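You operate a simulated robot arm through the tools that you are given. There is no shell and no other tool.

The job below is to be done with a simulated robot arm. You get a single attempt, and the scene is never put back.

TASK
Test the valve in the hose cabinet and sign it off.
Fine: turn the valve to OPEN so the FLOW lamp lights, back to SHUT, then the check knob to DONE; shut the tall door.

Only the result counts: the job must be done as asked and must still hold three seconds after the hand-in. Knocking over, shifting, dropping, spilling or breaking anything else fails it.

THE ROBOT
A 6-joint arm with a two-finger gripper, fixed in place. Base frame: the origin is at the foot of the arm, x ahead of it, y to its left, z up. Units: mm, rad, N and s.
Its first joint turns from -2.897 to 2.897 rad. Payload 2.45 kg.
Tool frame: the origin (TCP) lies between the finger pads and is the grasp point; the fingertips stand 20 mm ahead of it; z points along the fingers, y is the line along which they close. The gripper opens to 140 mm. The gripper's body begins 168 mm behind the TCP.
Orientation is that of the tool frame in the base frame, as a unit quaternion [x, y, z, w]. With the fingers straight down and closing along the base's y, the tool's x points along the base's -x, its y along +y and its z along -z.

THE INTERFACE
- The arm moves only by the tool step_arm. Its argument "deltas" is a list that holds one entry, the list of rows, each a list of 6 numbers: the shift along the tool's x, y, z in mm, then the turn, a rotation vector about the tool's x, y, z in rad. In form: [[[x, y, z, ax, ay, az], ...]]. A call has 1 to 20 rows; each row shifts and turns the commanded pose from where the row before left it, along the tool's axes as they then stand. "jaw" is the finger opening in mm, from 0 to 140, set as the call begins (left out, the last holds). A row lasts 0.2 s, in which the tool goes at most 50 mm and 0.15 rad; a call with a longer step from one row to the next is refused whole, and so is a gripper value outside its range. Where a pose cannot be reached the arm comes as near as it can. A force on the tool above 90 N (or 10 N above the force at the start of the call, whichever is more), or a blocked arm, ends the call early, and 0.2 s more pass. Each finger travels about 45 mm/s and halts on what it meets, pressing with about 35 N; the grip force reading is that of the motor and also rises with nothing between the fingers. The clock runs only during rows and for 0.2 s after the last one: add rows that do not move to give the fingers time. The reply holds the time, the measured pose of the TCP, the force on the tool along the base axes, the opening and the grip force, in the units named above and with some noise, with the torque about the TCP (base axes, N m) and any sound that the robot's microphone picked up.
- Cameras (640 x 400 px; columns grow to the right, rows downward): "scene" is now at [19.2, 223.6, 1513.7]; the picture's right is [0.50, -0.87, 0.00], its down [-0.47, -0.27, -0.84] and it looks along [0.73, 0.42, -0.54] (base axes); focal length 338 px, centre (320, 200). "wrist" rides on the gripper at [78, 11, -209] in the tool frame; the picture's right is [-0.14, 0.99, 0.00], its down [-0.92, -0.13, -0.37] and it looks along [-0.37, -0.05, 0.93] (tool axes); focal length 280 px, centre (320, 200). There is no depth. A picture from a camera that has moved, and an enlarged one, comes with that camera's place and axes in the base frame and with its lens.
- capture(camera): a new picture of that camera. The clock stands still meanwhile.
- aim_head(pan, tilt): turns the head with the scene camera to pan (to the left, within 2.705 rad either way) and tilt (down, from -0.506 to 1.204), counted from straight ahead of the robot. It gives what a move gives.
- enlarge(camera, box): a new picture of the part [left, top, right, bottom] of that camera's present view, enlarged. The clock stands still meanwhile.
- hand_in(): hands the job in; it is judged then, once.

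Nothing tells you positions but the pictures and the camera data. Unless the task says otherwise, let go and move clear before handing in.

The tools are called by a JSON object that holds its "op" and its "data". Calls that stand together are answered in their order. step_arm: Moves the arm, as the interface text tells. Its arguments: {"type":"object","properties":{"deltas":{"type":"array","items":{"type":"array","items":{"type":"array","items":{"type":"number"}}}},"jaw":{"type":"number"}},"required":["deltas"]} The other tools are called the same way: aim_head (pan, tilt) turns the head that bears the scene camera; capture (camera) takes a picture; enlarge (camera, box) takes an enlarged picture of a part of a camera's view; hand_in () hands the job in.

At the start:

```text
t: 0.0
ee_pos: [640.4, 546.4, 1213.1]
tcp_rot: [0.0, 1.0, 0.001, 0.001]
ft_force: [-1.1, 0.4, -0.1]
ft_torque: [0.02, 0.0, 0.04]
width: 139.9
finger_force: 0.0
head pan, tilt: [0.522, 0.569]
```

scene: 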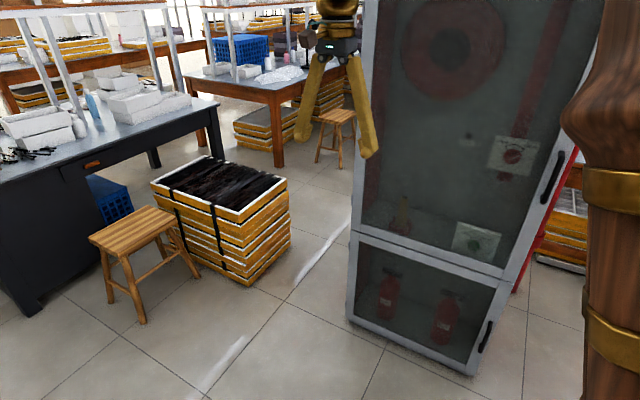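
wrist: 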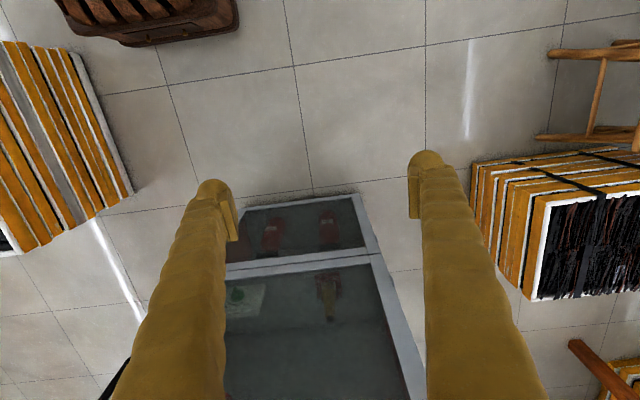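

I see a hose cabinet with a tall glazed upper door (handle on its right edge) and a small lower door with extinguishers; the valve and check knob are on plates behind the tall door. I'll take closer pictures to locate everything first.

{"op": "enlarge", "data": {"camera": "scene", "box": [340, 0, 640, 200]}}

{"op": "enlarge", "data": {"camera": "scene", "box": [340, 190, 640, 390]}}

{"op": "aim_head", "data": {"pan": 0.3, "tilt": 0.35}}

```text
2.00 times, centred on (490, 100) of scene
camera zoom: at [19.2, 223.6, 1513.7], right [0.5, -0.87, 0.0], down [-0.47, -0.27, -0.84], along [0.73, 0.42, -0.54], focal length 677 px, centre (-20, 400)
```

zoom: 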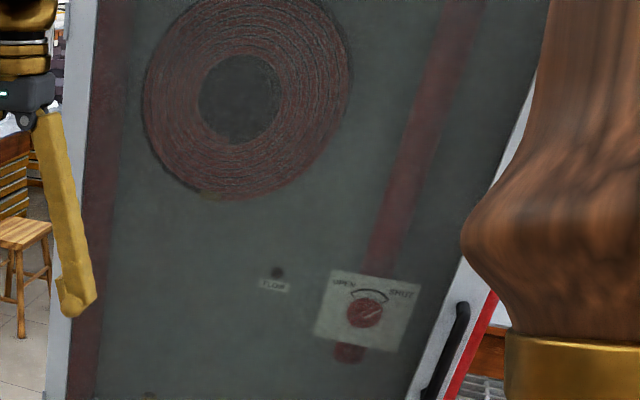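

```text
2.00 times, centred on (490, 290) of scene
camera zoom: at [19.2, 223.6, 1513.7], right [0.5, -0.87, 0.0], down [-0.47, -0.27, -0.84], along [0.73, 0.42, -0.54], focal length 677 px, centre (-20, 20)
```

zoom: 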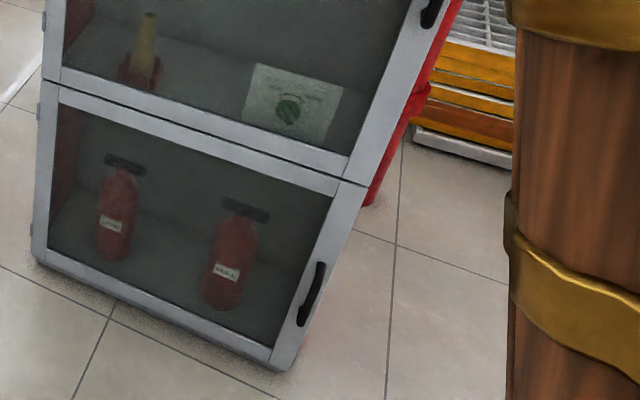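

```text
t: 0.8
ee_pos: [640.7, 545.4, 1213.0]
tcp_rot: [0.0, 1.0, 0.0, 0.0]
ft_force: [-0.3, 0.3, 0.6]
ft_torque: [0.0, -0.01, 0.02]
width: 139.9
finger_force: 0.0
head pan, tilt: [0.3, 0.351]
```

{"op": "capture", "data": {"camera": "scene"}}

{"op": "aim_head", "data": {"pan": 0.3, "tilt": 0.7}}

{"op": "capture", "data": {"camera": "scene"}}

```text
taken
```

scene: 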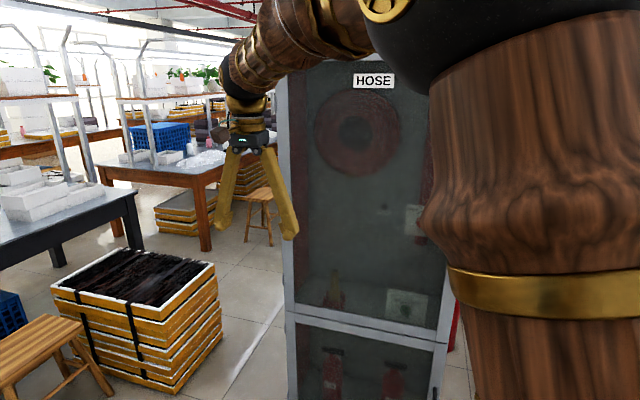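

```text
t: 1.6
ee_pos: [640.8, 546.1, 1213.1]
tcp_rot: [0.0, 1.0, 0.0, 0.0]
ft_force: [0.5, -0.5, -0.6]
ft_torque: [0.0, 0.01, 0.02]
width: 140.0
finger_force: 0.0
head pan, tilt: [0.3, 0.7]
```

```text
taken
```

scene: 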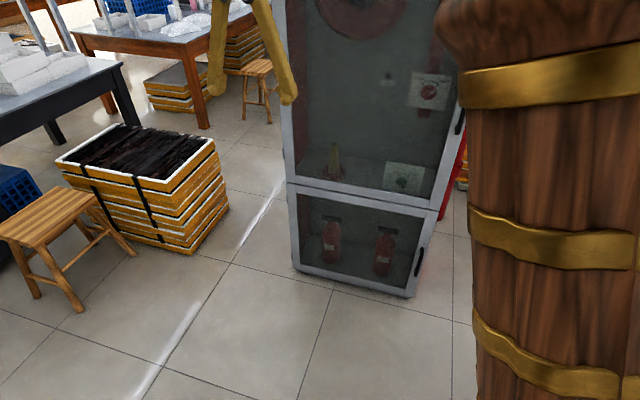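

The cabinet stands about 1.1 m ahead, front facing the robot, spanning roughly y 50 to 690. The tall door's handle is on its right edge and the hinge on its left. I'll zoom in for accurate measurements.

{"op": "enlarge", "data": {"camera": "scene", "box": [270, 0, 480, 131]}}

{"op": "enlarge", "data": {"camera": "scene", "box": [270, 120, 480, 310]}}

{"op": "enlarge", "data": {"camera": "wrist", "box": [200, 180, 440, 400]}}

```text
3.05 times, centred on (375, 66) of scene
camera zoom: at [22.9, 204.3, 1502.3], right [0.3, -0.96, 0.0], down [-0.61, -0.19, -0.77], along [0.73, 0.23, -0.64], focal length 1032 px, centre (152, 610)
```

zoom: 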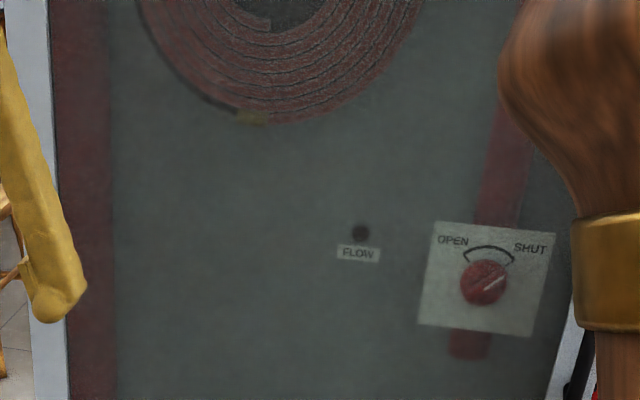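

```text
2.11 times, centred on (375, 215) of scene
camera zoom: at [22.9, 204.3, 1502.3], right [0.3, -0.96, 0.0], down [-0.61, -0.19, -0.77], along [0.73, 0.23, -0.64], focal length 713 px, centre (204, 168)
```

zoom: 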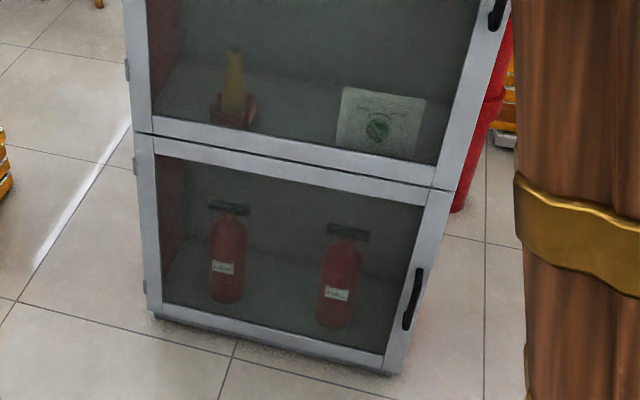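

```text
1.82 times, centred on (320, 290) of wrist
camera zoom: at [563.3, 556.2, 1421.2], right [0.14, 0.99, 0.0], down [0.92, -0.13, 0.37], along [0.37, -0.05, -0.93], focal length 510 px, centre (320, 36)
```

zoom: 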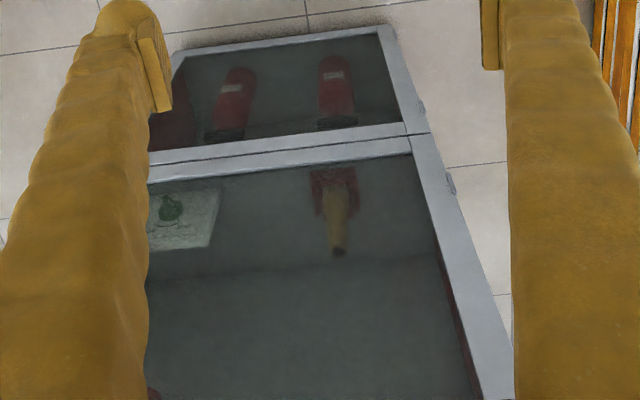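

The door seam is at z≈605, the tall door's front at x≈1115 and its handle near (1080, 71, 970–1130). I'll move the arm toward the middle and tip the gripper up to point at the cabinet, so the wrist camera can give a second viewpoint.

{"op": "step_arm", "data": {"deltas": [[[-30, -50, 0, 0, 0, 0], [-30, -50, 0, 0, 0, 0], [-30, -50, 0, 0, 0, 0], [-30, -50, 0, 0, 0, 0], [0, -50, 0, 0, 0, 0]]], "jaw": 60}}

```text
refused: row 1 steps farther than a row can; nothing moved
```

{"op": "step_arm", "data": {"deltas": [[[-25, -40, 0, 0, 0, 0], [-25, -40, 0, 0, 0, 0], [-25, -40, 0, 0, 0, 0], [-25, -40, 0, 0, 0, 0], [-20, -40, 0, 0, 0, 0], [0, -40, 0, 0, 0, 0]]], "jaw": 60}}

```text
t: 3.0
ee_pos: [760.7, 304.5, 1213.0]
tcp_rot: [0.0, 1.0, 0.001, -0.001]
ft_force: [0.5, 0.1, 0.0]
ft_torque: [0.0, 0.04, -0.02]
width: 60.0
finger_force: 0.1
head pan, tilt: [0.3, 0.7]
```

The arm moved as commanded and nothing is near it. Next I tilt the gripper up to point along +x.

{"op": "step_arm", "data": {"deltas": [[[0, 0, 0, 0, -0.15, 0], [0, 0, 0, 0, -0.15, 0], [0, 0, 0, 0, -0.15, 0], [0, 0, 0, 0, -0.15, 0], [0, 0, 0, 0, -0.15, 0], [0, 0, 0, 0, -0.15, 0], [0, 0, 0, 0, -0.15, 0], [0, 0, 0, 0, -0.15, 0], [0, 0, 0, 0, -0.15, 0], [0, 0, 0, 0, -0.15, 0], [0, 0, 0, 0, -0.0708, 0]]]}}

{"op": "capture", "data": {"camera": "scene"}}

{"op": "capture", "data": {"camera": "wrist"}}

```text
t: 5.4
ee_pos: [760.3, 306.4, 1211.9]
tcp_rot: [0.0, 0.707, 0.001, 0.708]
ft_force: [1.6, -0.4, 1.0]
ft_torque: [-0.03, 0.01, 0.01]
width: 60.0
finger_force: 0.1
head pan, tilt: [0.3, 0.7]
```

```text
taken
```

scene: 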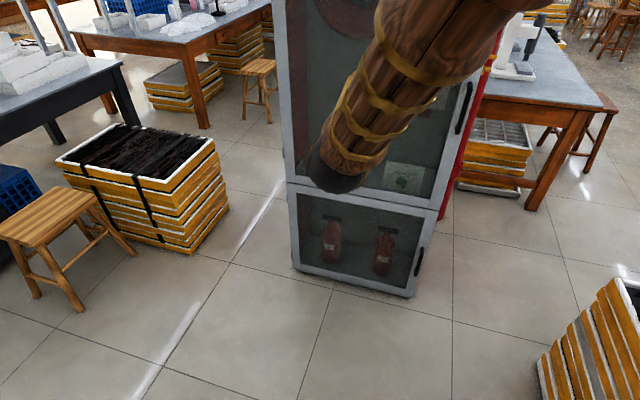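

```text
taken
camera wrist: at [552.3, 316.6, 1133.7], right [0.0, 0.99, 0.14], down [-0.37, -0.13, 0.92], along [0.93, -0.05, 0.37], focal length 280 px, centre (320, 200)
```

wrist: 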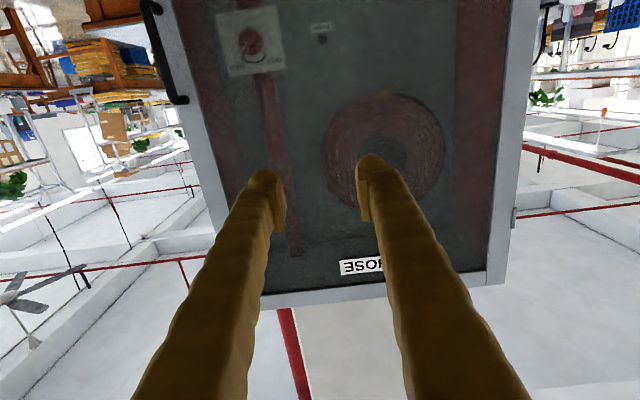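

The valve works out at about (1256, 181, 1018), the check knob at about (1138, 210, 702) and the handle at about (1060, 79, 970–1125). I'll move the gripper in front of the handle and look more closely.

{"op": "step_arm", "data": {"deltas": [[[23, -32.4, 17, 0, 0, 0], [23, -32.4, 17, 0, 0, 0], [23, -32.4, 17, 0, 0, 0], [23, -32.4, 17, 0, 0, 0], [23, -32.4, 17, 0, 0, 0], [23, -32.4, 17, 0, 0, 0], [23, -32.4, 17, 0, 0, 0]]]}}

{"op": "capture", "data": {"camera": "wrist"}}

{"op": "capture", "data": {"camera": "scene"}}

```text
t: 7.0
ee_pos: [879.5, 113.5, 1070.1]
tcp_rot: [0.001, 0.71, -0.022, 0.704]
ft_force: [0.5, 0.0, -0.2]
ft_torque: [0.0, -0.02, -0.03]
width: 60.2
finger_force: 0.0
out of reach, approached as far as the arm can: row 6, 7
head pan, tilt: [0.3, 0.7]
```

```text
taken
camera wrist: at [671.1, 129.5, 992.6], right [0.03, 0.99, 0.11], down [-0.36, -0.09, 0.93], along [0.93, -0.07, 0.36], focal length 280 px, centre (320, 200)
```

wrist: 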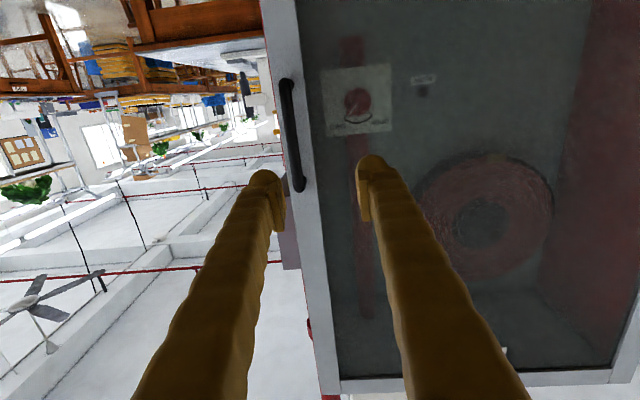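

```text
taken
```

scene: 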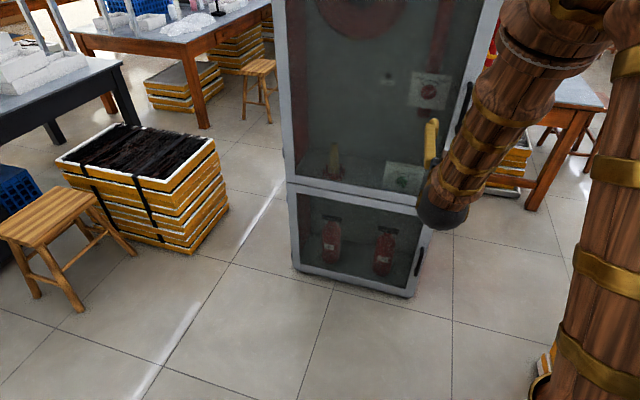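

The arm reported the last rows as out of reach, probably a wrist joint limit at this height rather than distance. I'll try moving forward, still short of the handle, to see whether the pose becomes reachable.

{"op": "step_arm", "data": {"deltas": [[[0, 0, 30, 0, 0, 0], [0, 0, 30, 0, 0, 0], [0, 0, 30, 0, 0, 0], [0, 0, 0, 0, 0, 0]]]}}

{"op": "capture", "data": {"camera": "wrist"}}

```text
t: 8.0
ee_pos: [970.4, 147.8, 1084.0]
tcp_rot: [0.005, 0.707, -0.005, 0.707]
ft_force: [-0.5, -0.1, 0.1]
ft_torque: [-0.04, -0.01, -0.01]
width: 60.3
finger_force: 0.1
out of reach, approached as far as the arm can: row 1, 2, 3
head pan, tilt: [0.3, 0.7]
```

```text
taken
camera wrist: at [762.1, 160.5, 1004.6], right [0.01, 0.99, 0.14], down [-0.37, -0.12, 0.92], along [0.93, -0.06, 0.36], focal length 280 px, centre (320, 200)
```

wrist: 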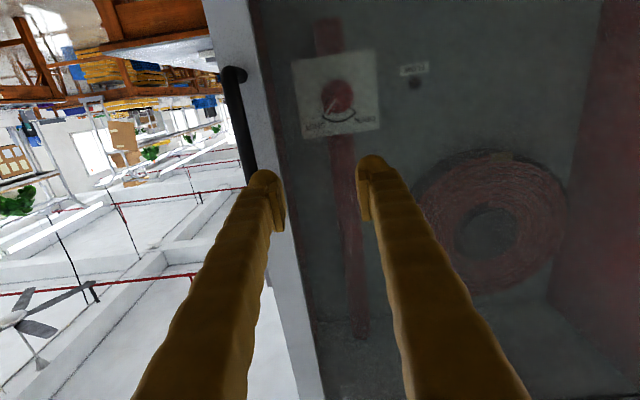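

The arm seems to be in a flipped wrist branch that blocks small y. I'll back off, point the gripper down again, go to y≈0, and tip it up there so it stays in the arm's own plane.

{"op": "step_arm", "data": {"deltas": [[[-21.5, 17, -28.3, 0, 0, 0], [-21.5, 17, -28.3, 0, 0, 0], [-21.5, 17, -28.3, 0, 0, 0], [-21.5, 17, -28.3, 0, 0, 0], [-21.5, 17, -28.3, 0, 0, 0], [-21.5, 17, -28.3, 0, 0, 0], [0, 0, 0, 0, 0, 0]]]}}

```text
t: 9.6
ee_pos: [797.3, 246.7, 1212.2]
tcp_rot: [0.0, 0.707, 0.0, 0.707]
ft_force: [-0.1, 0.1, 0.6]
ft_torque: [0.0, 0.0, 0.01]
width: 60.0
finger_force: 0.2
head pan, tilt: [0.3, 0.7]
```

Back in free space with a clean orientation. Now I pitch down.

{"op": "step_arm", "data": {"deltas": [[[0, 0, 0, 0, 0.15, 0], [0, 0, 0, 0, 0.15, 0], [0, 0, 0, 0, 0.15, 0], [0, 0, 0, 0, 0.15, 0], [0, 0, 0, 0, 0.15, 0], [0, 0, 0, 0, 0.15, 0], [0, 0, 0, 0, 0.15, 0], [0, 0, 0, 0, 0.15, 0], [0, 0, 0, 0, 0.15, 0], [0, 0, 0, 0, 0.15, 0], [0, 0, 0, 0, 0.0708, 0]]]}}

{"op": "step_arm", "data": {"deltas": [[[0, -49.4, 0, 0, 0, 0], [0, -49.4, 0, 0, 0, 0], [0, -49.4, 0, 0, 0, 0], [0, -49.4, 0, 0, 0, 0], [0, -49.4, 0, 0, 0, 0], [0, 0, 0, 0, 0, 0]]]}}

{"op": "capture", "data": {"camera": "scene"}}

```text
t: 12.0
ee_pos: [798.3, 247.4, 1211.0]
tcp_rot: [0.0, 1.0, 0.0, -0.001]
ft_force: [-0.8, 0.4, -0.2]
ft_torque: [0.0, -0.01, -0.01]
width: 60.0
finger_force: 0.1
head pan, tilt: [0.3, 0.7]
```

```text
t: 13.4
ee_pos: [801.4, -2.2, 1212.2]
tcp_rot: [0.0, 1.0, 0.0, 0.0]
ft_force: [0.4, 0.3, 0.0]
ft_torque: [-0.04, -0.02, -0.01]
width: 60.2
finger_force: 0.0
head pan, tilt: [0.3, 0.7]
```

```text
taken
```

scene: 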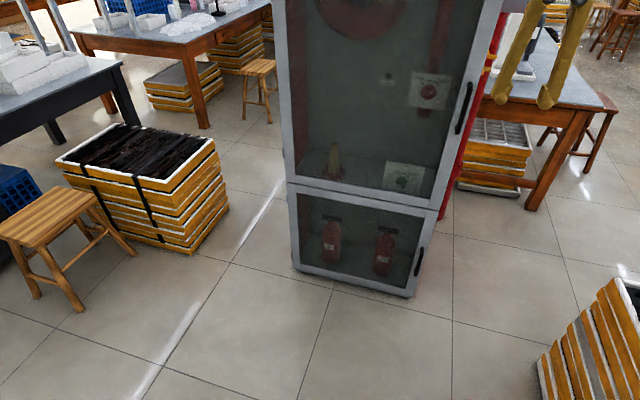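

I want to see the arm's own shape before tipping it, so I'll look over at it.

{"op": "aim_head", "data": {"pan": -0.3, "tilt": 0.3}}

{"op": "capture", "data": {"camera": "scene"}}

{"op": "aim_head", "data": {"pan": -0.9, "tilt": 0.6}}

{"op": "capture", "data": {"camera": "scene"}}

```text
t: 14.4
ee_pos: [801.8, -1.0, 1212.5]
tcp_rot: [0.001, 1.0, 0.001, 0.001]
ft_force: [-0.4, -0.3, 0.2]
ft_torque: [0.0, 0.01, 0.01]
width: 60.2
finger_force: 0.1
head pan, tilt: [-0.3, 0.3]
```

```text
taken
```

scene: 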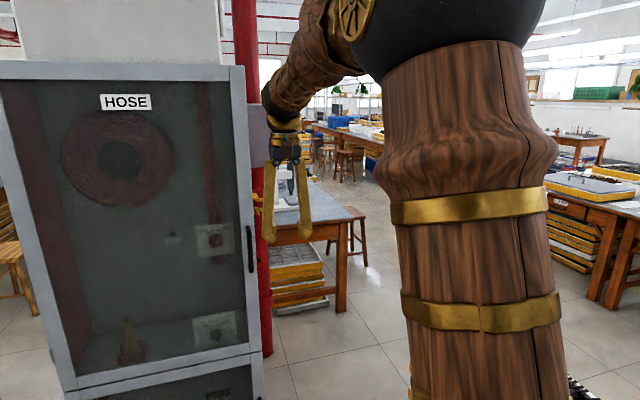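

```text
t: 15.4
ee_pos: [802.4, -1.2, 1211.5]
tcp_rot: [0.0, 1.0, 0.001, -0.001]
ft_force: [0.0, -1.0, 0.1]
ft_torque: [-0.01, 0.0, 0.0]
width: 59.9
finger_force: 0.0
head pan, tilt: [-0.901, 0.6]
```

```text
taken
```

scene: 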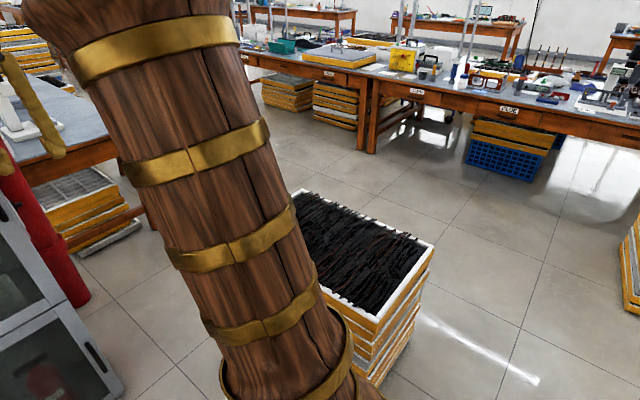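

The arm is a tall upper link leaning forward with the forearm coming over the top. Now I tip the gripper up at y≈0, in the arm's plane.

{"op": "step_arm", "data": {"deltas": [[[0, 0, 0, 0, -0.15, 0], [0, 0, 0, 0, -0.15, 0], [0, 0, 0, 0, -0.15, 0], [0, 0, 0, 0, -0.15, 0], [0, 0, 0, 0, -0.15, 0], [0, 0, 0, 0, -0.15, 0], [0, 0, 0, 0, -0.15, 0], [0, 0, 0, 0, -0.15, 0], [0, 0, 0, 0, -0.15, 0], [0, 0, 0, 0, -0.15, 0], [0, 0, 0, 0, -0.0708, 0]]]}}

{"op": "aim_head", "data": {"pan": -0.1, "tilt": 0.35}}

{"op": "capture", "data": {"camera": "scene"}}

{"op": "capture", "data": {"camera": "wrist"}}

```text
t: 17.8
ee_pos: [798.5, -0.1, 1211.3]
tcp_rot: [0.001, 0.706, 0.0, 0.708]
ft_force: [-0.3, 1.4, -0.4]
ft_torque: [-0.03, 0.0, 0.0]
width: 60.2
finger_force: 0.0
head pan, tilt: [-0.901, 0.6]
```

```text
t: 18.9
ee_pos: [799.9, -1.4, 1209.8]
tcp_rot: [0.001, 0.708, 0.0, 0.706]
ft_force: [0.4, -0.1, 0.0]
ft_torque: [0.04, -0.01, 0.0]
width: 60.3
finger_force: 0.1
head pan, tilt: [-0.099, 0.351]
```

```text
taken
```

scene: 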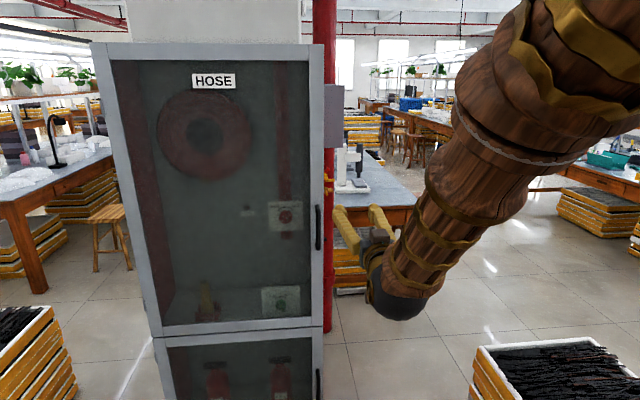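

```text
taken
camera wrist: at [591.0, 10.1, 1131.6], right [0.0, 0.99, 0.14], down [-0.37, -0.13, 0.92], along [0.93, -0.05, 0.36], focal length 280 px, centre (320, 200)
```

wrist: 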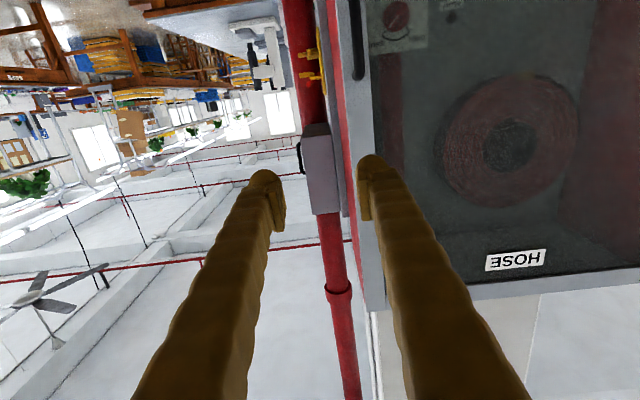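

That branch works at y≈0. Now I move in front of the handle.

{"op": "step_arm", "data": {"deltas": [[[32.2, 15, 20, 0, 0, 0], [32.2, 15, 20, 0, 0, 0], [32.2, 15, 20, 0, 0, 0], [32.2, 15, 20, 0, 0, 0], [32.2, 15, 20, 0, 0, 0], [0, 0, 0, 0, 0, 0]]]}}

{"op": "capture", "data": {"camera": "wrist"}}

{"op": "capture", "data": {"camera": "scene"}}

```text
t: 20.3
ee_pos: [898.1, 73.7, 1051.4]
tcp_rot: [0.0, 0.707, 0.0, 0.707]
ft_force: [-0.6, 0.6, -0.2]
ft_torque: [0.0, 0.01, -0.02]
width: 60.0
finger_force: 0.0
head pan, tilt: [-0.099, 0.351]
```

```text
taken
camera wrist: at [690.4, 83.7, 972.2], right [0.0, 0.99, 0.14], down [-0.37, -0.13, 0.92], along [0.93, -0.05, 0.36], focal length 280 px, centre (320, 200)
```

wrist: 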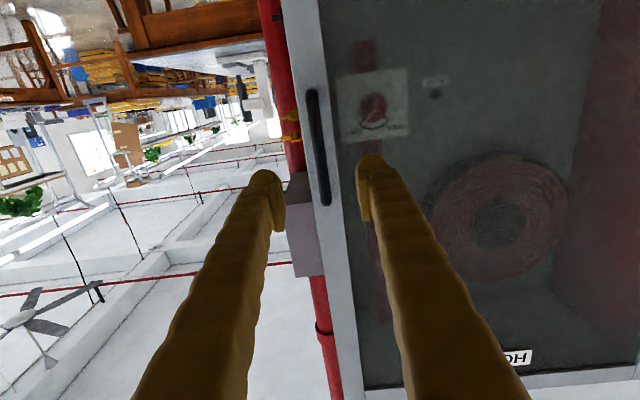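

```text
taken
```

scene: 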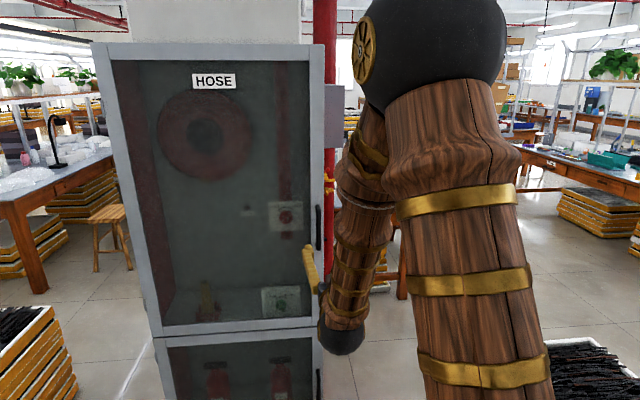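

The arm is well placed: the handle is at y≈73, x≈1075, z 973–1128. I'll advance with the open jaw straddling it.

{"op": "step_arm", "data": {"deltas": [[[0, 0, 40, 0, 0, 0], [0, 0, 40, 0, 0, 0], [0, 0, 40, 0, 0, 0], [0, 0, 20, 0, 0, 0], [0, 0, 0, 0, 0, 0]]]}}

{"op": "capture", "data": {"camera": "wrist"}}

{"op": "enlarge", "data": {"camera": "scene", "box": [250, 180, 410, 280]}}

```text
t: 21.5
ee_pos: [1040.0, 75.5, 1046.2]
tcp_rot: [-0.001, 0.707, 0.001, 0.707]
ft_force: [0.2, 0.3, 0.7]
ft_torque: [0.02, -0.01, -0.01]
width: 59.8
finger_force: 0.2
head pan, tilt: [-0.099, 0.351]
```

```text
taken
camera wrist: at [832.3, 86.4, 967.5], right [0.0, 0.99, 0.14], down [-0.37, -0.13, 0.92], along [0.93, -0.05, 0.36], focal length 280 px, centre (320, 200)
```

wrist: 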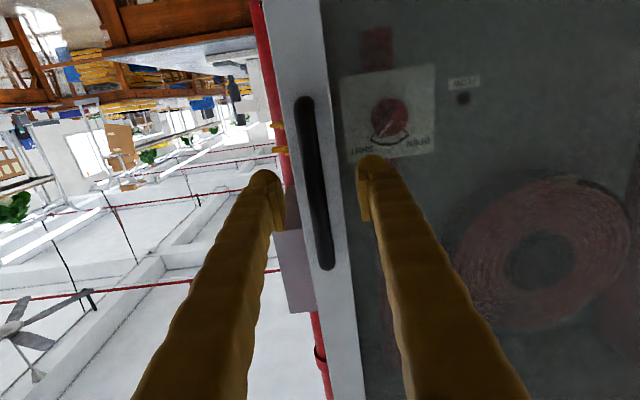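

```text
4.00 times, centred on (330, 230) of scene
camera zoom: at [34.4, 169.8, 1533.6], right [-0.1, -0.99, 0.0], down [-0.34, 0.03, -0.94], along [0.93, -0.09, -0.34], focal length 1354 px, centre (280, 80)
```

zoom: 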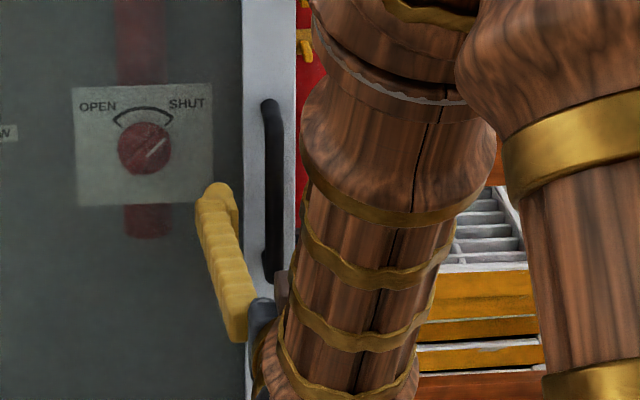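

The handle bar sits between the fingers. I'll go 25 mm further and close on it.

{"op": "step_arm", "data": {"deltas": [[[0, 0, 15, 0, 0, 0], [0, 0, 10, 0, 0, 0], [0, 0, 0, 0, 0, 0]]]}}

{"op": "step_arm", "data": {"deltas": [[[0, 0, 0, 0, 0, 0], [0, 0, 0, 0, 0, 0], [0, 0, 0, 0, 0, 0], [0, 0, 0, 0, 0, 0], [0, 0, 0, 0, 0, 0]]], "jaw": 0}}

{"op": "capture", "data": {"camera": "wrist"}}

```text
t: 22.3
ee_pos: [1064.3, 75.0, 1048.2]
tcp_rot: [0.0, 0.708, 0.001, 0.707]
ft_force: [-0.2, 0.3, -0.3]
ft_torque: [-0.02, 0.0, 0.0]
width: 60.2
finger_force: 0.1
head pan, tilt: [-0.099, 0.351]
```

```text
t: 23.5
ee_pos: [1064.1, 72.8, 1048.6]
tcp_rot: [0.001, 0.707, 0.0, 0.707]
ft_force: [-2.3, -42.4, 0.1]
ft_torque: [-0.15, 0.02, 0.58]
width: 10.0
finger_force: 37.6
head pan, tilt: [-0.099, 0.351]
```

```text
taken
camera wrist: at [856.1, 84.1, 969.5], right [0.0, 0.99, 0.14], down [-0.37, -0.13, 0.92], along [0.93, -0.05, 0.36], focal length 280 px, centre (320, 200)
```

wrist: 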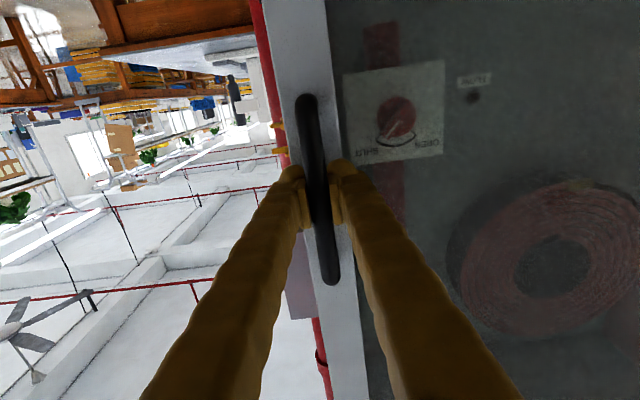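

The handle is gripped at 10 mm width. I'll relieve the sideways load, then pull a little along the hinge arc to see whether the door swings freely.

{"op": "step_arm", "data": {"deltas": [[[0, -2.3, 0, 0, 0, 0], [0, 0, 0, 0, 0, 0]]]}}

{"op": "step_arm", "data": {"deltas": [[[0, 0.7, -9.3, 0.015, 0, 0], [0, 0.8, -9.3, 0.015, 0, 0], [0, 0.8, -9.3, 0.015, 0, 0], [0, 0, 0, 0, 0, 0]]]}}

{"op": "capture", "data": {"camera": "wrist"}}

```text
t: 24.1
ee_pos: [1064.3, 72.2, 1048.4]
tcp_rot: [0.002, 0.708, 0.0, 0.707]
ft_force: [-0.1, -31.1, 1.8]
ft_torque: [-0.08, 0.03, 0.47]
width: 9.9
finger_force: 37.0
head pan, tilt: [-0.099, 0.351]
```

```text
t: 25.1
ee_pos: [1034.9, 75.2, 1050.0]
tcp_rot: [0.017, 0.707, -0.016, 0.707]
ft_force: [-3.3, -35.1, -12.5]
ft_torque: [-0.08, -0.06, 0.49]
width: 10.3
finger_force: 37.2
head pan, tilt: [-0.099, 0.351]
```

```text
taken
camera wrist: at [828.2, 94.9, 969.8], right [0.05, 0.99, 0.14], down [-0.37, -0.11, 0.92], along [0.93, -0.09, 0.36], focal length 280 px, centre (320, 200)
```

wrist: 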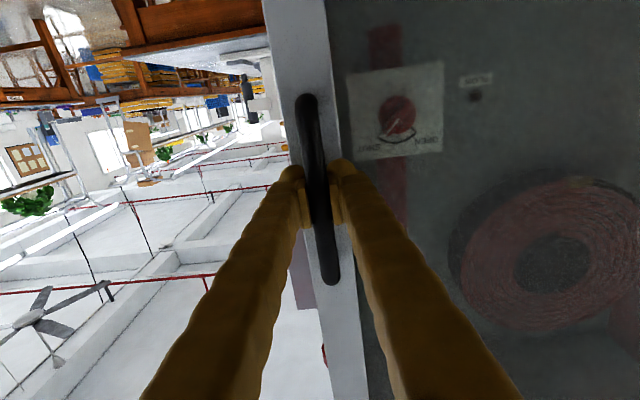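

The door swings with the handle. I'll keep pulling along the arc.

{"op": "step_arm", "data": {"deltas": [[[0, -3, 0, 0, 0, 0], [0, 3.0, -30.8, 0.05, 0, 0], [0, 3.0, -30.8, 0.05, 0, 0], [0, 3.0, -30.8, 0.05, 0, 0], [0, 3.0, -30.8, 0.05, 0, 0], [0, 0, 0, 0, 0, 0]]]}}

{"op": "capture", "data": {"camera": "wrist"}}

{"op": "capture", "data": {"camera": "scene"}}

```text
t: 26.5
ee_pos: [915.4, 98.4, 1049.2]
tcp_rot: [0.086, 0.702, -0.086, 0.702]
ft_force: [-3.2, -8.6, -34.4]
ft_torque: [-0.04, -0.32, 0.17]
width: 10.2
finger_force: 37.1
head pan, tilt: [-0.099, 0.351]
```

```text
taken
camera wrist: at [716.0, 158.5, 970.4], right [0.24, 0.96, 0.14], down [-0.39, -0.04, 0.92], along [0.89, -0.27, 0.36], focal length 280 px, centre (320, 200)
```

wrist: 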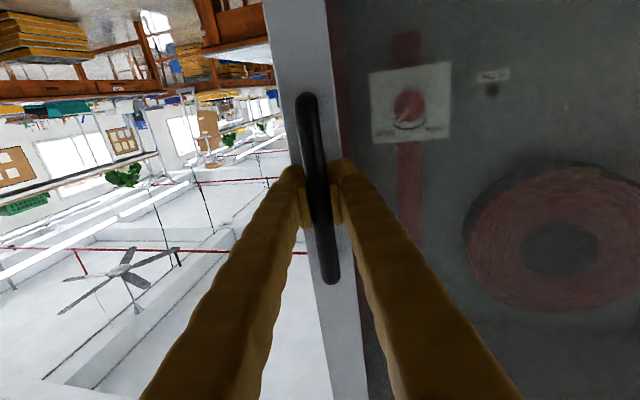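

```text
taken
```

scene: 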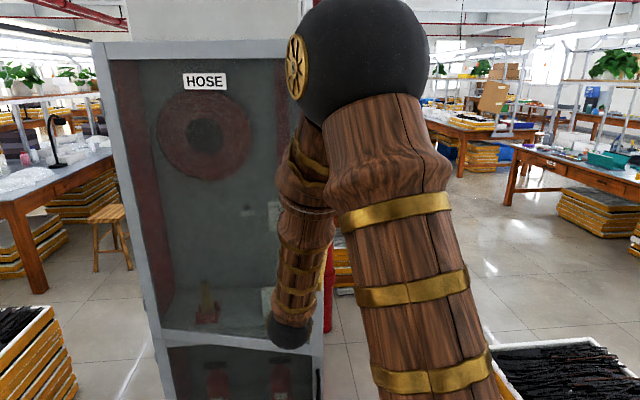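

The door is at about 14°, and the hinge works out near (1097, 693). I'll keep pulling with the corrected arc and ease the vertical load slightly.

{"op": "step_arm", "data": {"deltas": [[[4, 0, 0, 0, 0, 0], [0, 2.4, -31, 0.05, 0, 0], [0, 2.4, -31, 0.05, 0, 0], [0, 2.4, -31, 0.05, 0, 0], [0, 2.4, -31, 0.05, 0, 0], [0, 0, 0, 0, 0, 0]]]}}

{"op": "capture", "data": {"camera": "wrist"}}

{"op": "capture", "data": {"camera": "scene"}}

```text
t: 27.9
ee_pos: [799.5, 146.6, 1046.0]
tcp_rot: [0.157, 0.689, -0.157, 0.69]
ft_force: [-24.0, -42.7, 35.2]
ft_torque: [-0.04, 0.51, 0.7]
width: 10.1
finger_force: 37.7
head pan, tilt: [-0.099, 0.351]
```

```text
taken
camera wrist: at [615.8, 246.1, 967.4], right [0.43, 0.89, 0.14], down [-0.39, 0.04, 0.92], along [0.82, -0.45, 0.37], focal length 280 px, centre (320, 200)
```

wrist: 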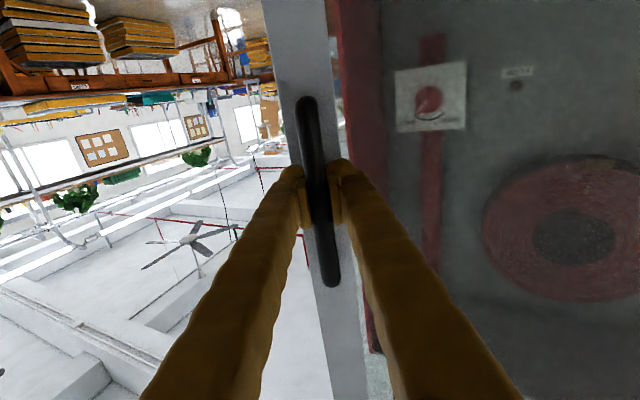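

```text
taken
```

scene: 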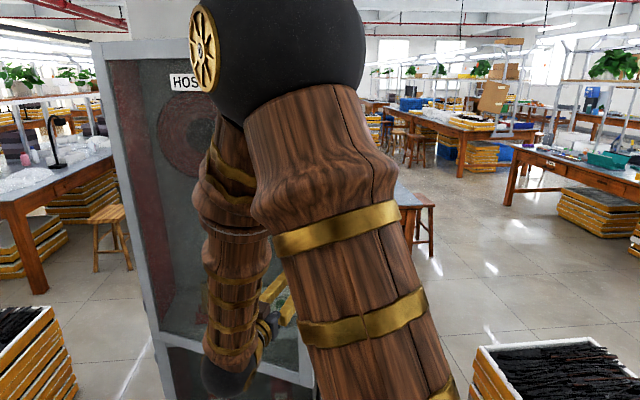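

The door is at about 26°. I'll pull a little further with the load corrected.

{"op": "step_arm", "data": {"deltas": [[[-2, -4, 0, 0, 0, 0], [0, 2.4, -31, 0.05, 0, 0], [0, 2.4, -31, 0.05, 0, 0], [0, 2.4, -31, 0.05, 0, 0], [0, 0, 0, 0, 0, 0]]]}}

```text
t: 29.1
ee_pos: [721.2, 194.6, 1047.5]
tcp_rot: [0.204, 0.678, -0.204, 0.676]
ft_force: [9.3, 11.6, -10.0]
ft_torque: [0.09, 0.07, -0.25]
width: 10.0
finger_force: 37.6
head pan, tilt: [-0.099, 0.351]
stopped in row 5: the force on the tool passed its limit at 94 N (the readings are from after the stop); the commanded pose is now the measured one
```

The door is now about 33° open and the forces have settled. I'll release the handle and back straight off.

{"op": "step_arm", "data": {"deltas": [[[0, 0, 0, 0, 0, 0], [0, 0, 0, 0, 0, 0], [0, 0, 0, 0, 0, 0], [0, 0, 0, 0, 0, 0]]], "jaw": 60}}

{"op": "step_arm", "data": {"deltas": [[[0, 0, -25, 0, 0, 0], [0, 0, -30, 0, 0, 0], [0, 0, -30, 0, 0, 0], [0, 0, 0, 0, 0, 0]]]}}

{"op": "capture", "data": {"camera": "wrist"}}

```text
t: 30.1
ee_pos: [721.1, 194.6, 1048.4]
tcp_rot: [0.204, 0.679, -0.203, 0.676]
ft_force: [-0.4, -0.9, 0.5]
ft_torque: [0.01, 0.03, 0.0]
width: 60.1
finger_force: 0.0
head pan, tilt: [-0.099, 0.351]
```

```text
t: 31.1
ee_pos: [651.5, 240.1, 1048.2]
tcp_rot: [0.205, 0.678, -0.204, 0.676]
ft_force: [-0.3, 0.2, 0.2]
ft_torque: [0.0, -0.02, -0.02]
width: 60.1
finger_force: 0.0
head pan, tilt: [-0.099, 0.351]
```

```text
taken
camera wrist: at [483.9, 364.5, 971.2], right [0.55, 0.82, 0.14], down [-0.38, 0.1, 0.92], along [0.75, -0.56, 0.36], focal length 280 px, centre (320, 200)
```

wrist: 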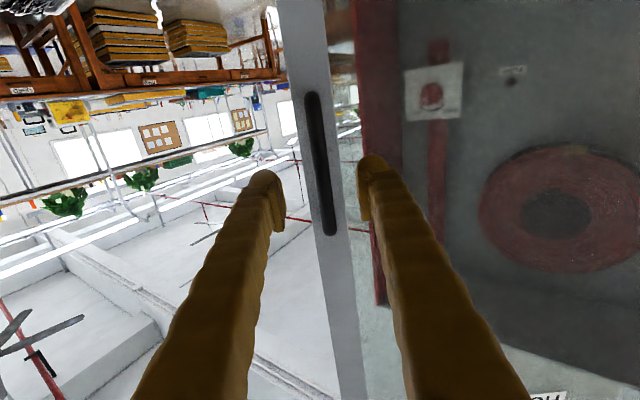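

The door stays where I left it. I'll close the fingers, slip around its free edge to the inner side, and then sweep it further open from inside.

{"op": "step_arm", "data": {"deltas": [[[0, 0, -20, 0, 0, 0], [0, -40.3, 20.7, 0, 0, 0], [0, -40.3, 20.7, 0, 0, 0], [0, -40.3, 20.7, 0, 0, 0], [0, -40.3, 20.7, 0, 0, 0], [0, 0, 0, 0, 0, 0]]], "jaw": 0}}

{"op": "capture", "data": {"camera": "wrist"}}

{"op": "capture", "data": {"camera": "scene"}}

```text
t: 32.5
ee_pos: [645.7, 99.6, 1061.6]
tcp_rot: [0.207, 0.678, -0.206, 0.675]
ft_force: [0.5, -0.5, 0.4]
ft_torque: [0.01, 0.0, 0.04]
width: 0.0
finger_force: 29.7
out of reach, approached as far as the arm can: row 4, 5
head pan, tilt: [-0.099, 0.351]
```

```text
taken
camera wrist: at [479.3, 225.4, 983.8], right [0.55, 0.82, 0.14], down [-0.37, 0.1, 0.92], along [0.75, -0.56, 0.36], focal length 280 px, centre (320, 200)
```

wrist: 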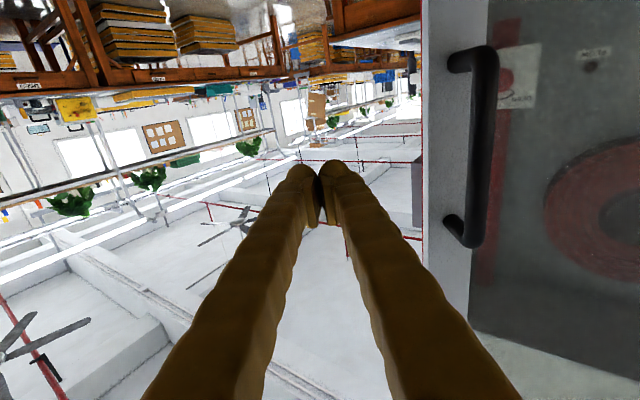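

```text
taken
```

scene: 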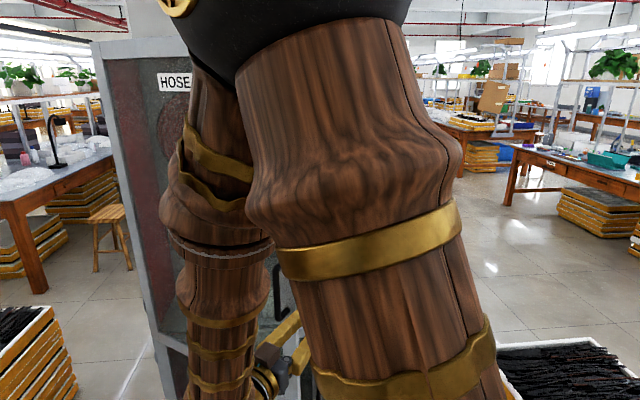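

The fingers are past the free edge of the door. Now I turn the tool to face forward while moving ahead on the inner side.

{"op": "step_arm", "data": {"deltas": [[[0, 9.8, 41.5, -0.146, 0, 0], [0, 3.4, 42.6, -0.146, 0, 0], [0, -2.8, 42.6, -0.146, 0, 0], [0, -9, 41.8, -0.146, 0, 0], [0, 0, 0, 0, 0, 0]]]}}

{"op": "capture", "data": {"camera": "wrist"}}

{"op": "capture", "data": {"camera": "scene"}}

```text
t: 33.6
ee_pos: [829.2, 53.3, 1065.4]
tcp_rot: [0.001, 0.708, 0.0, 0.706]
ft_force: [-0.4, -0.4, 0.0]
ft_torque: [0.0, -0.01, -0.01]
width: 0.3
finger_force: 29.3
out of reach, approached as far as the arm can: row 1, 2
head pan, tilt: [-0.099, 0.351]
```

```text
taken
camera wrist: at [620.7, 63.8, 986.6], right [0.0, 0.99, 0.14], down [-0.37, -0.13, 0.92], along [0.93, -0.05, 0.36], focal length 280 px, centre (320, 200)
```

wrist: 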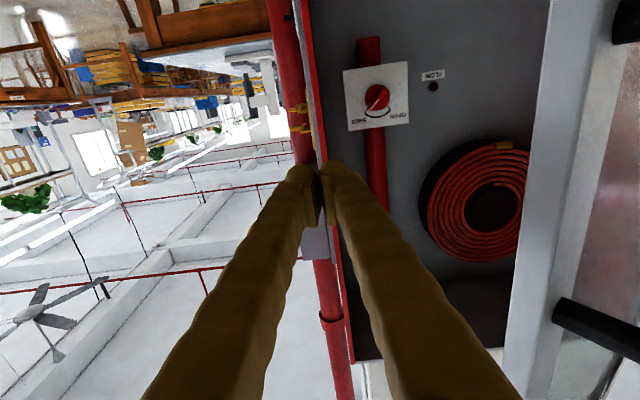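

```text
taken
```

scene: 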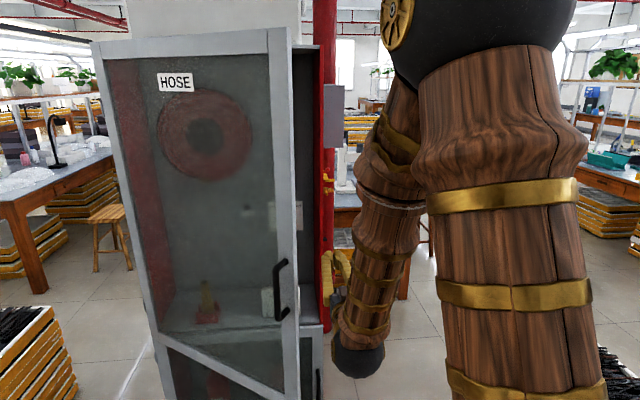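

I'm on the inner side of the door and can see the valve plate directly. I'll set the tool radial and sweep left, pushing the door further open.

{"op": "step_arm", "data": {"deltas": [[[-20, 0, -20, -0.032, 0, 0], [-20, 0, -20, -0.032, 0, 0], [0, 31.5, -0.6, -0.04, 0, 0], [0, 31.5, -0.6, -0.04, 0, 0], [0, 31.5, -0.6, -0.04, 0, 0], [0, 0, 0, 0, 0, 0]]]}}

{"op": "capture", "data": {"camera": "wrist"}}

```text
t: 35.0
ee_pos: [778.2, 143.4, 1105.0]
tcp_rot: [-0.063, 0.705, 0.065, 0.704]
ft_force: [-0.6, 0.0, 1.3]
ft_torque: [0.04, -0.02, 0.0]
width: 0.0
finger_force: 29.7
head pan, tilt: [-0.099, 0.351]
```

```text
taken
camera wrist: at [572.2, 115.5, 1026.1], right [-0.18, 0.97, 0.14], down [-0.34, -0.19, 0.92], along [0.92, 0.12, 0.36], focal length 280 px, centre (320, 200)
```

wrist: 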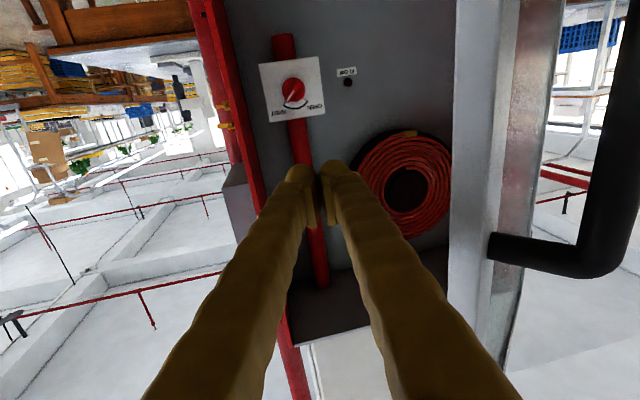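

Clear view of the valve and FLOW lamp, with no contact yet. I'll continue the sweep to push the door.

{"op": "step_arm", "data": {"deltas": [[[0, 31.5, -0.6, -0.04, 0, 0], [0, 31.5, -0.6, -0.04, 0, 0], [0, 31.5, -0.6, -0.04, 0, 0], [0, 31.5, -0.6, -0.04, 0, 0], [0, 31.5, -0.6, -0.04, 0, 0], [0, 31.5, -0.6, -0.04, 0, 0], [0, 0, 0, 0, 0, 0]]]}}

{"op": "capture", "data": {"camera": "scene"}}

{"op": "capture", "data": {"camera": "wrist"}}

```text
t: 36.6
ee_pos: [720.1, 323.8, 1106.3]
tcp_rot: [-0.148, 0.692, 0.149, 0.691]
ft_force: [0.5, 0.3, 0.6]
ft_torque: [0.02, 0.01, 0.01]
width: 0.0
finger_force: 29.5
head pan, tilt: [-0.099, 0.351]
```

```text
taken
```

scene: 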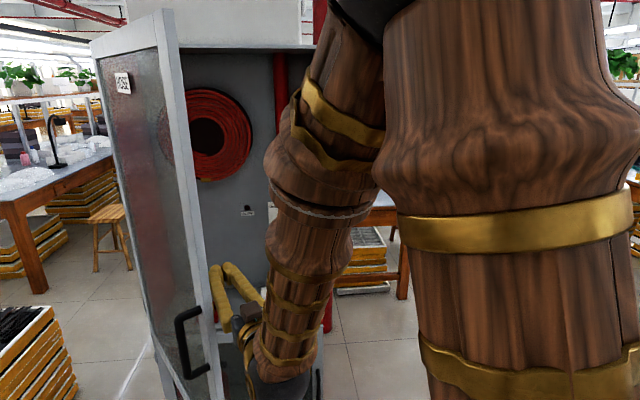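

```text
taken
camera wrist: at [525.8, 248.1, 1027.2], right [-0.4, 0.9, 0.14], down [-0.28, -0.27, 0.92], along [0.87, 0.33, 0.36], focal length 280 px, centre (320, 200)
```

wrist: 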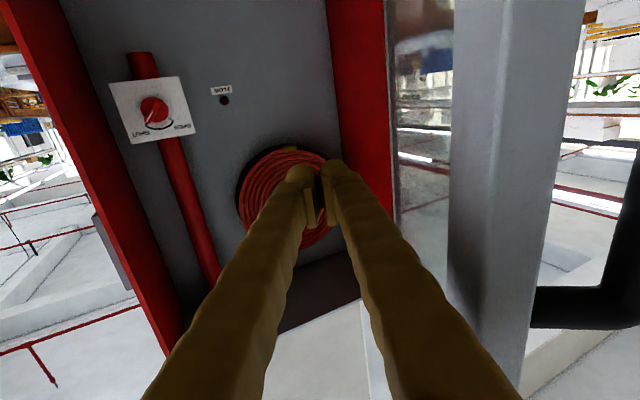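

The door is swinging open ahead of the fingers. I'll continue the sweep.

{"op": "step_arm", "data": {"deltas": [[[0, 31.5, -0.6, -0.04, 0, 0], [0, 31.5, -0.6, -0.04, 0, 0], [0, 31.5, -0.6, -0.04, 0, 0], [0, 31.5, -0.6, -0.04, 0, 0], [0, 31.5, -0.6, -0.04, 0, 0], [0, 31.5, -0.6, -0.04, 0, 0], [0, 0, 0, 0, 0, 0]]]}}

{"op": "aim_head", "data": {"pan": 0.4, "tilt": 0.45}}

{"op": "capture", "data": {"camera": "scene"}}

{"op": "capture", "data": {"camera": "wrist"}}

```text
t: 38.2
ee_pos: [621.3, 485.9, 1106.5]
tcp_rot: [-0.229, 0.67, 0.231, 0.668]
ft_force: [-0.1, 0.4, -0.1]
ft_torque: [-0.03, 0.03, 0.02]
width: 0.0
finger_force: 30.0
head pan, tilt: [-0.099, 0.351]
```

```text
t: 39.2
ee_pos: [622.0, 485.3, 1106.8]
tcp_rot: [-0.228, 0.67, 0.231, 0.668]
ft_force: [-0.1, 0.3, 0.3]
ft_torque: [0.0, -0.01, 0.01]
width: 0.0
finger_force: 29.2
head pan, tilt: [0.4, 0.45]
```

```text
taken
```

scene: 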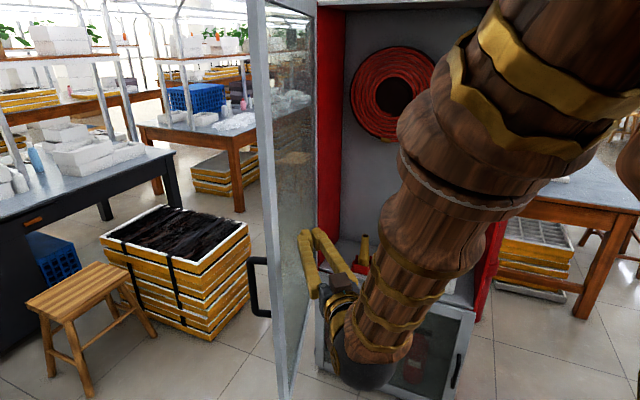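

```text
taken
camera wrist: at [451.1, 366.0, 1027.8], right [-0.61, 0.78, 0.14], down [-0.21, -0.33, 0.92], along [0.77, 0.53, 0.36], focal length 280 px, centre (320, 200)
```

wrist: 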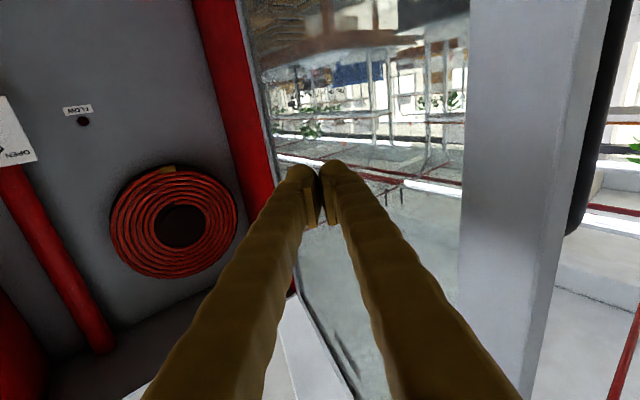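

The door is open about 70° and stays there, which is plenty of room. I'll swing the arm back right to line up with the valve.

{"op": "step_arm", "data": {"deltas": [[[0, -39.4, -1, 0.05, 0, 0], [0, -39.4, -1, 0.05, 0, 0], [0, -39.4, -1, 0.05, 0, 0], [0, -39.4, -1, 0.05, 0, 0], [0, -39.4, -1, 0.05, 0, 0], [0, -39.4, -1, 0.05, 0, 0], [0, -39.4, -1, 0.05, 0, 0], [0, -39.4, -1, 0.05, 0, 0], [0, -39.4, -1, 0.05, 0, 0], [0, -39.4, -1, 0.05, 0, 0], [0, -39.4, -1, 0.05, 0, 0], [0, 0, 0, 0.113, 0, 0], [0, 0, 0, 0, 0, 0]]]}}

{"op": "aim_head", "data": {"pan": 0.15, "tilt": 0.45}}

{"op": "capture", "data": {"camera": "scene"}}

{"op": "capture", "data": {"camera": "wrist"}}

```text
t: 42.0
ee_pos: [786.6, 90.2, 1105.3]
tcp_rot: [0.001, 0.709, 0.001, 0.706]
ft_force: [0.4, -0.5, 0.2]
ft_torque: [0.02, 0.01, 0.03]
width: 0.1
finger_force: 29.1
head pan, tilt: [0.4, 0.45]
```

```text
t: 42.8
ee_pos: [786.9, 92.0, 1105.8]
tcp_rot: [0.001, 0.708, 0.001, 0.706]
ft_force: [-0.9, -0.6, -0.6]
ft_torque: [0.03, 0.01, -0.04]
width: 0.0
finger_force: 29.2
head pan, tilt: [0.15, 0.45]
```

```text
taken
```

scene: 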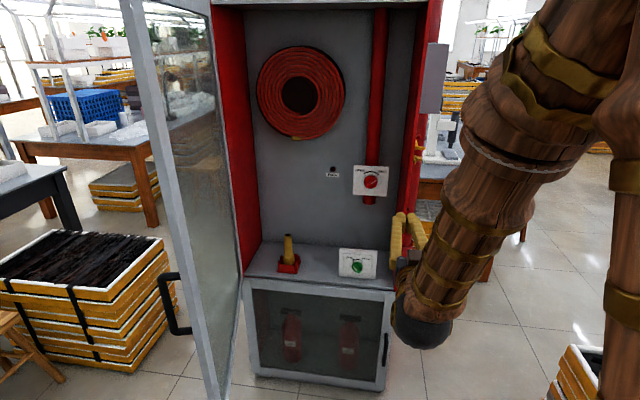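

```text
taken
camera wrist: at [579.0, 102.1, 1027.3], right [0.0, 0.99, 0.14], down [-0.37, -0.13, 0.92], along [0.93, -0.05, 0.36], focal length 280 px, centre (320, 200)
```

wrist: 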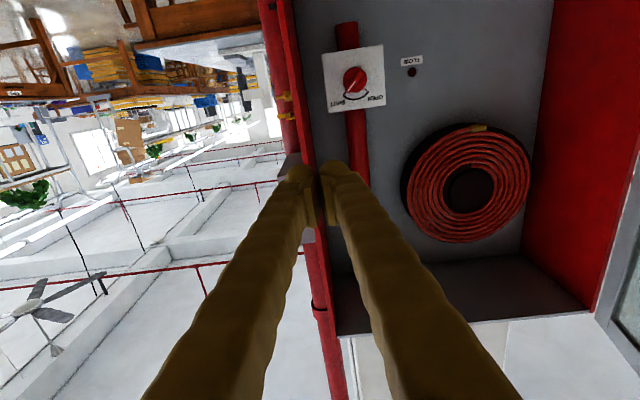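

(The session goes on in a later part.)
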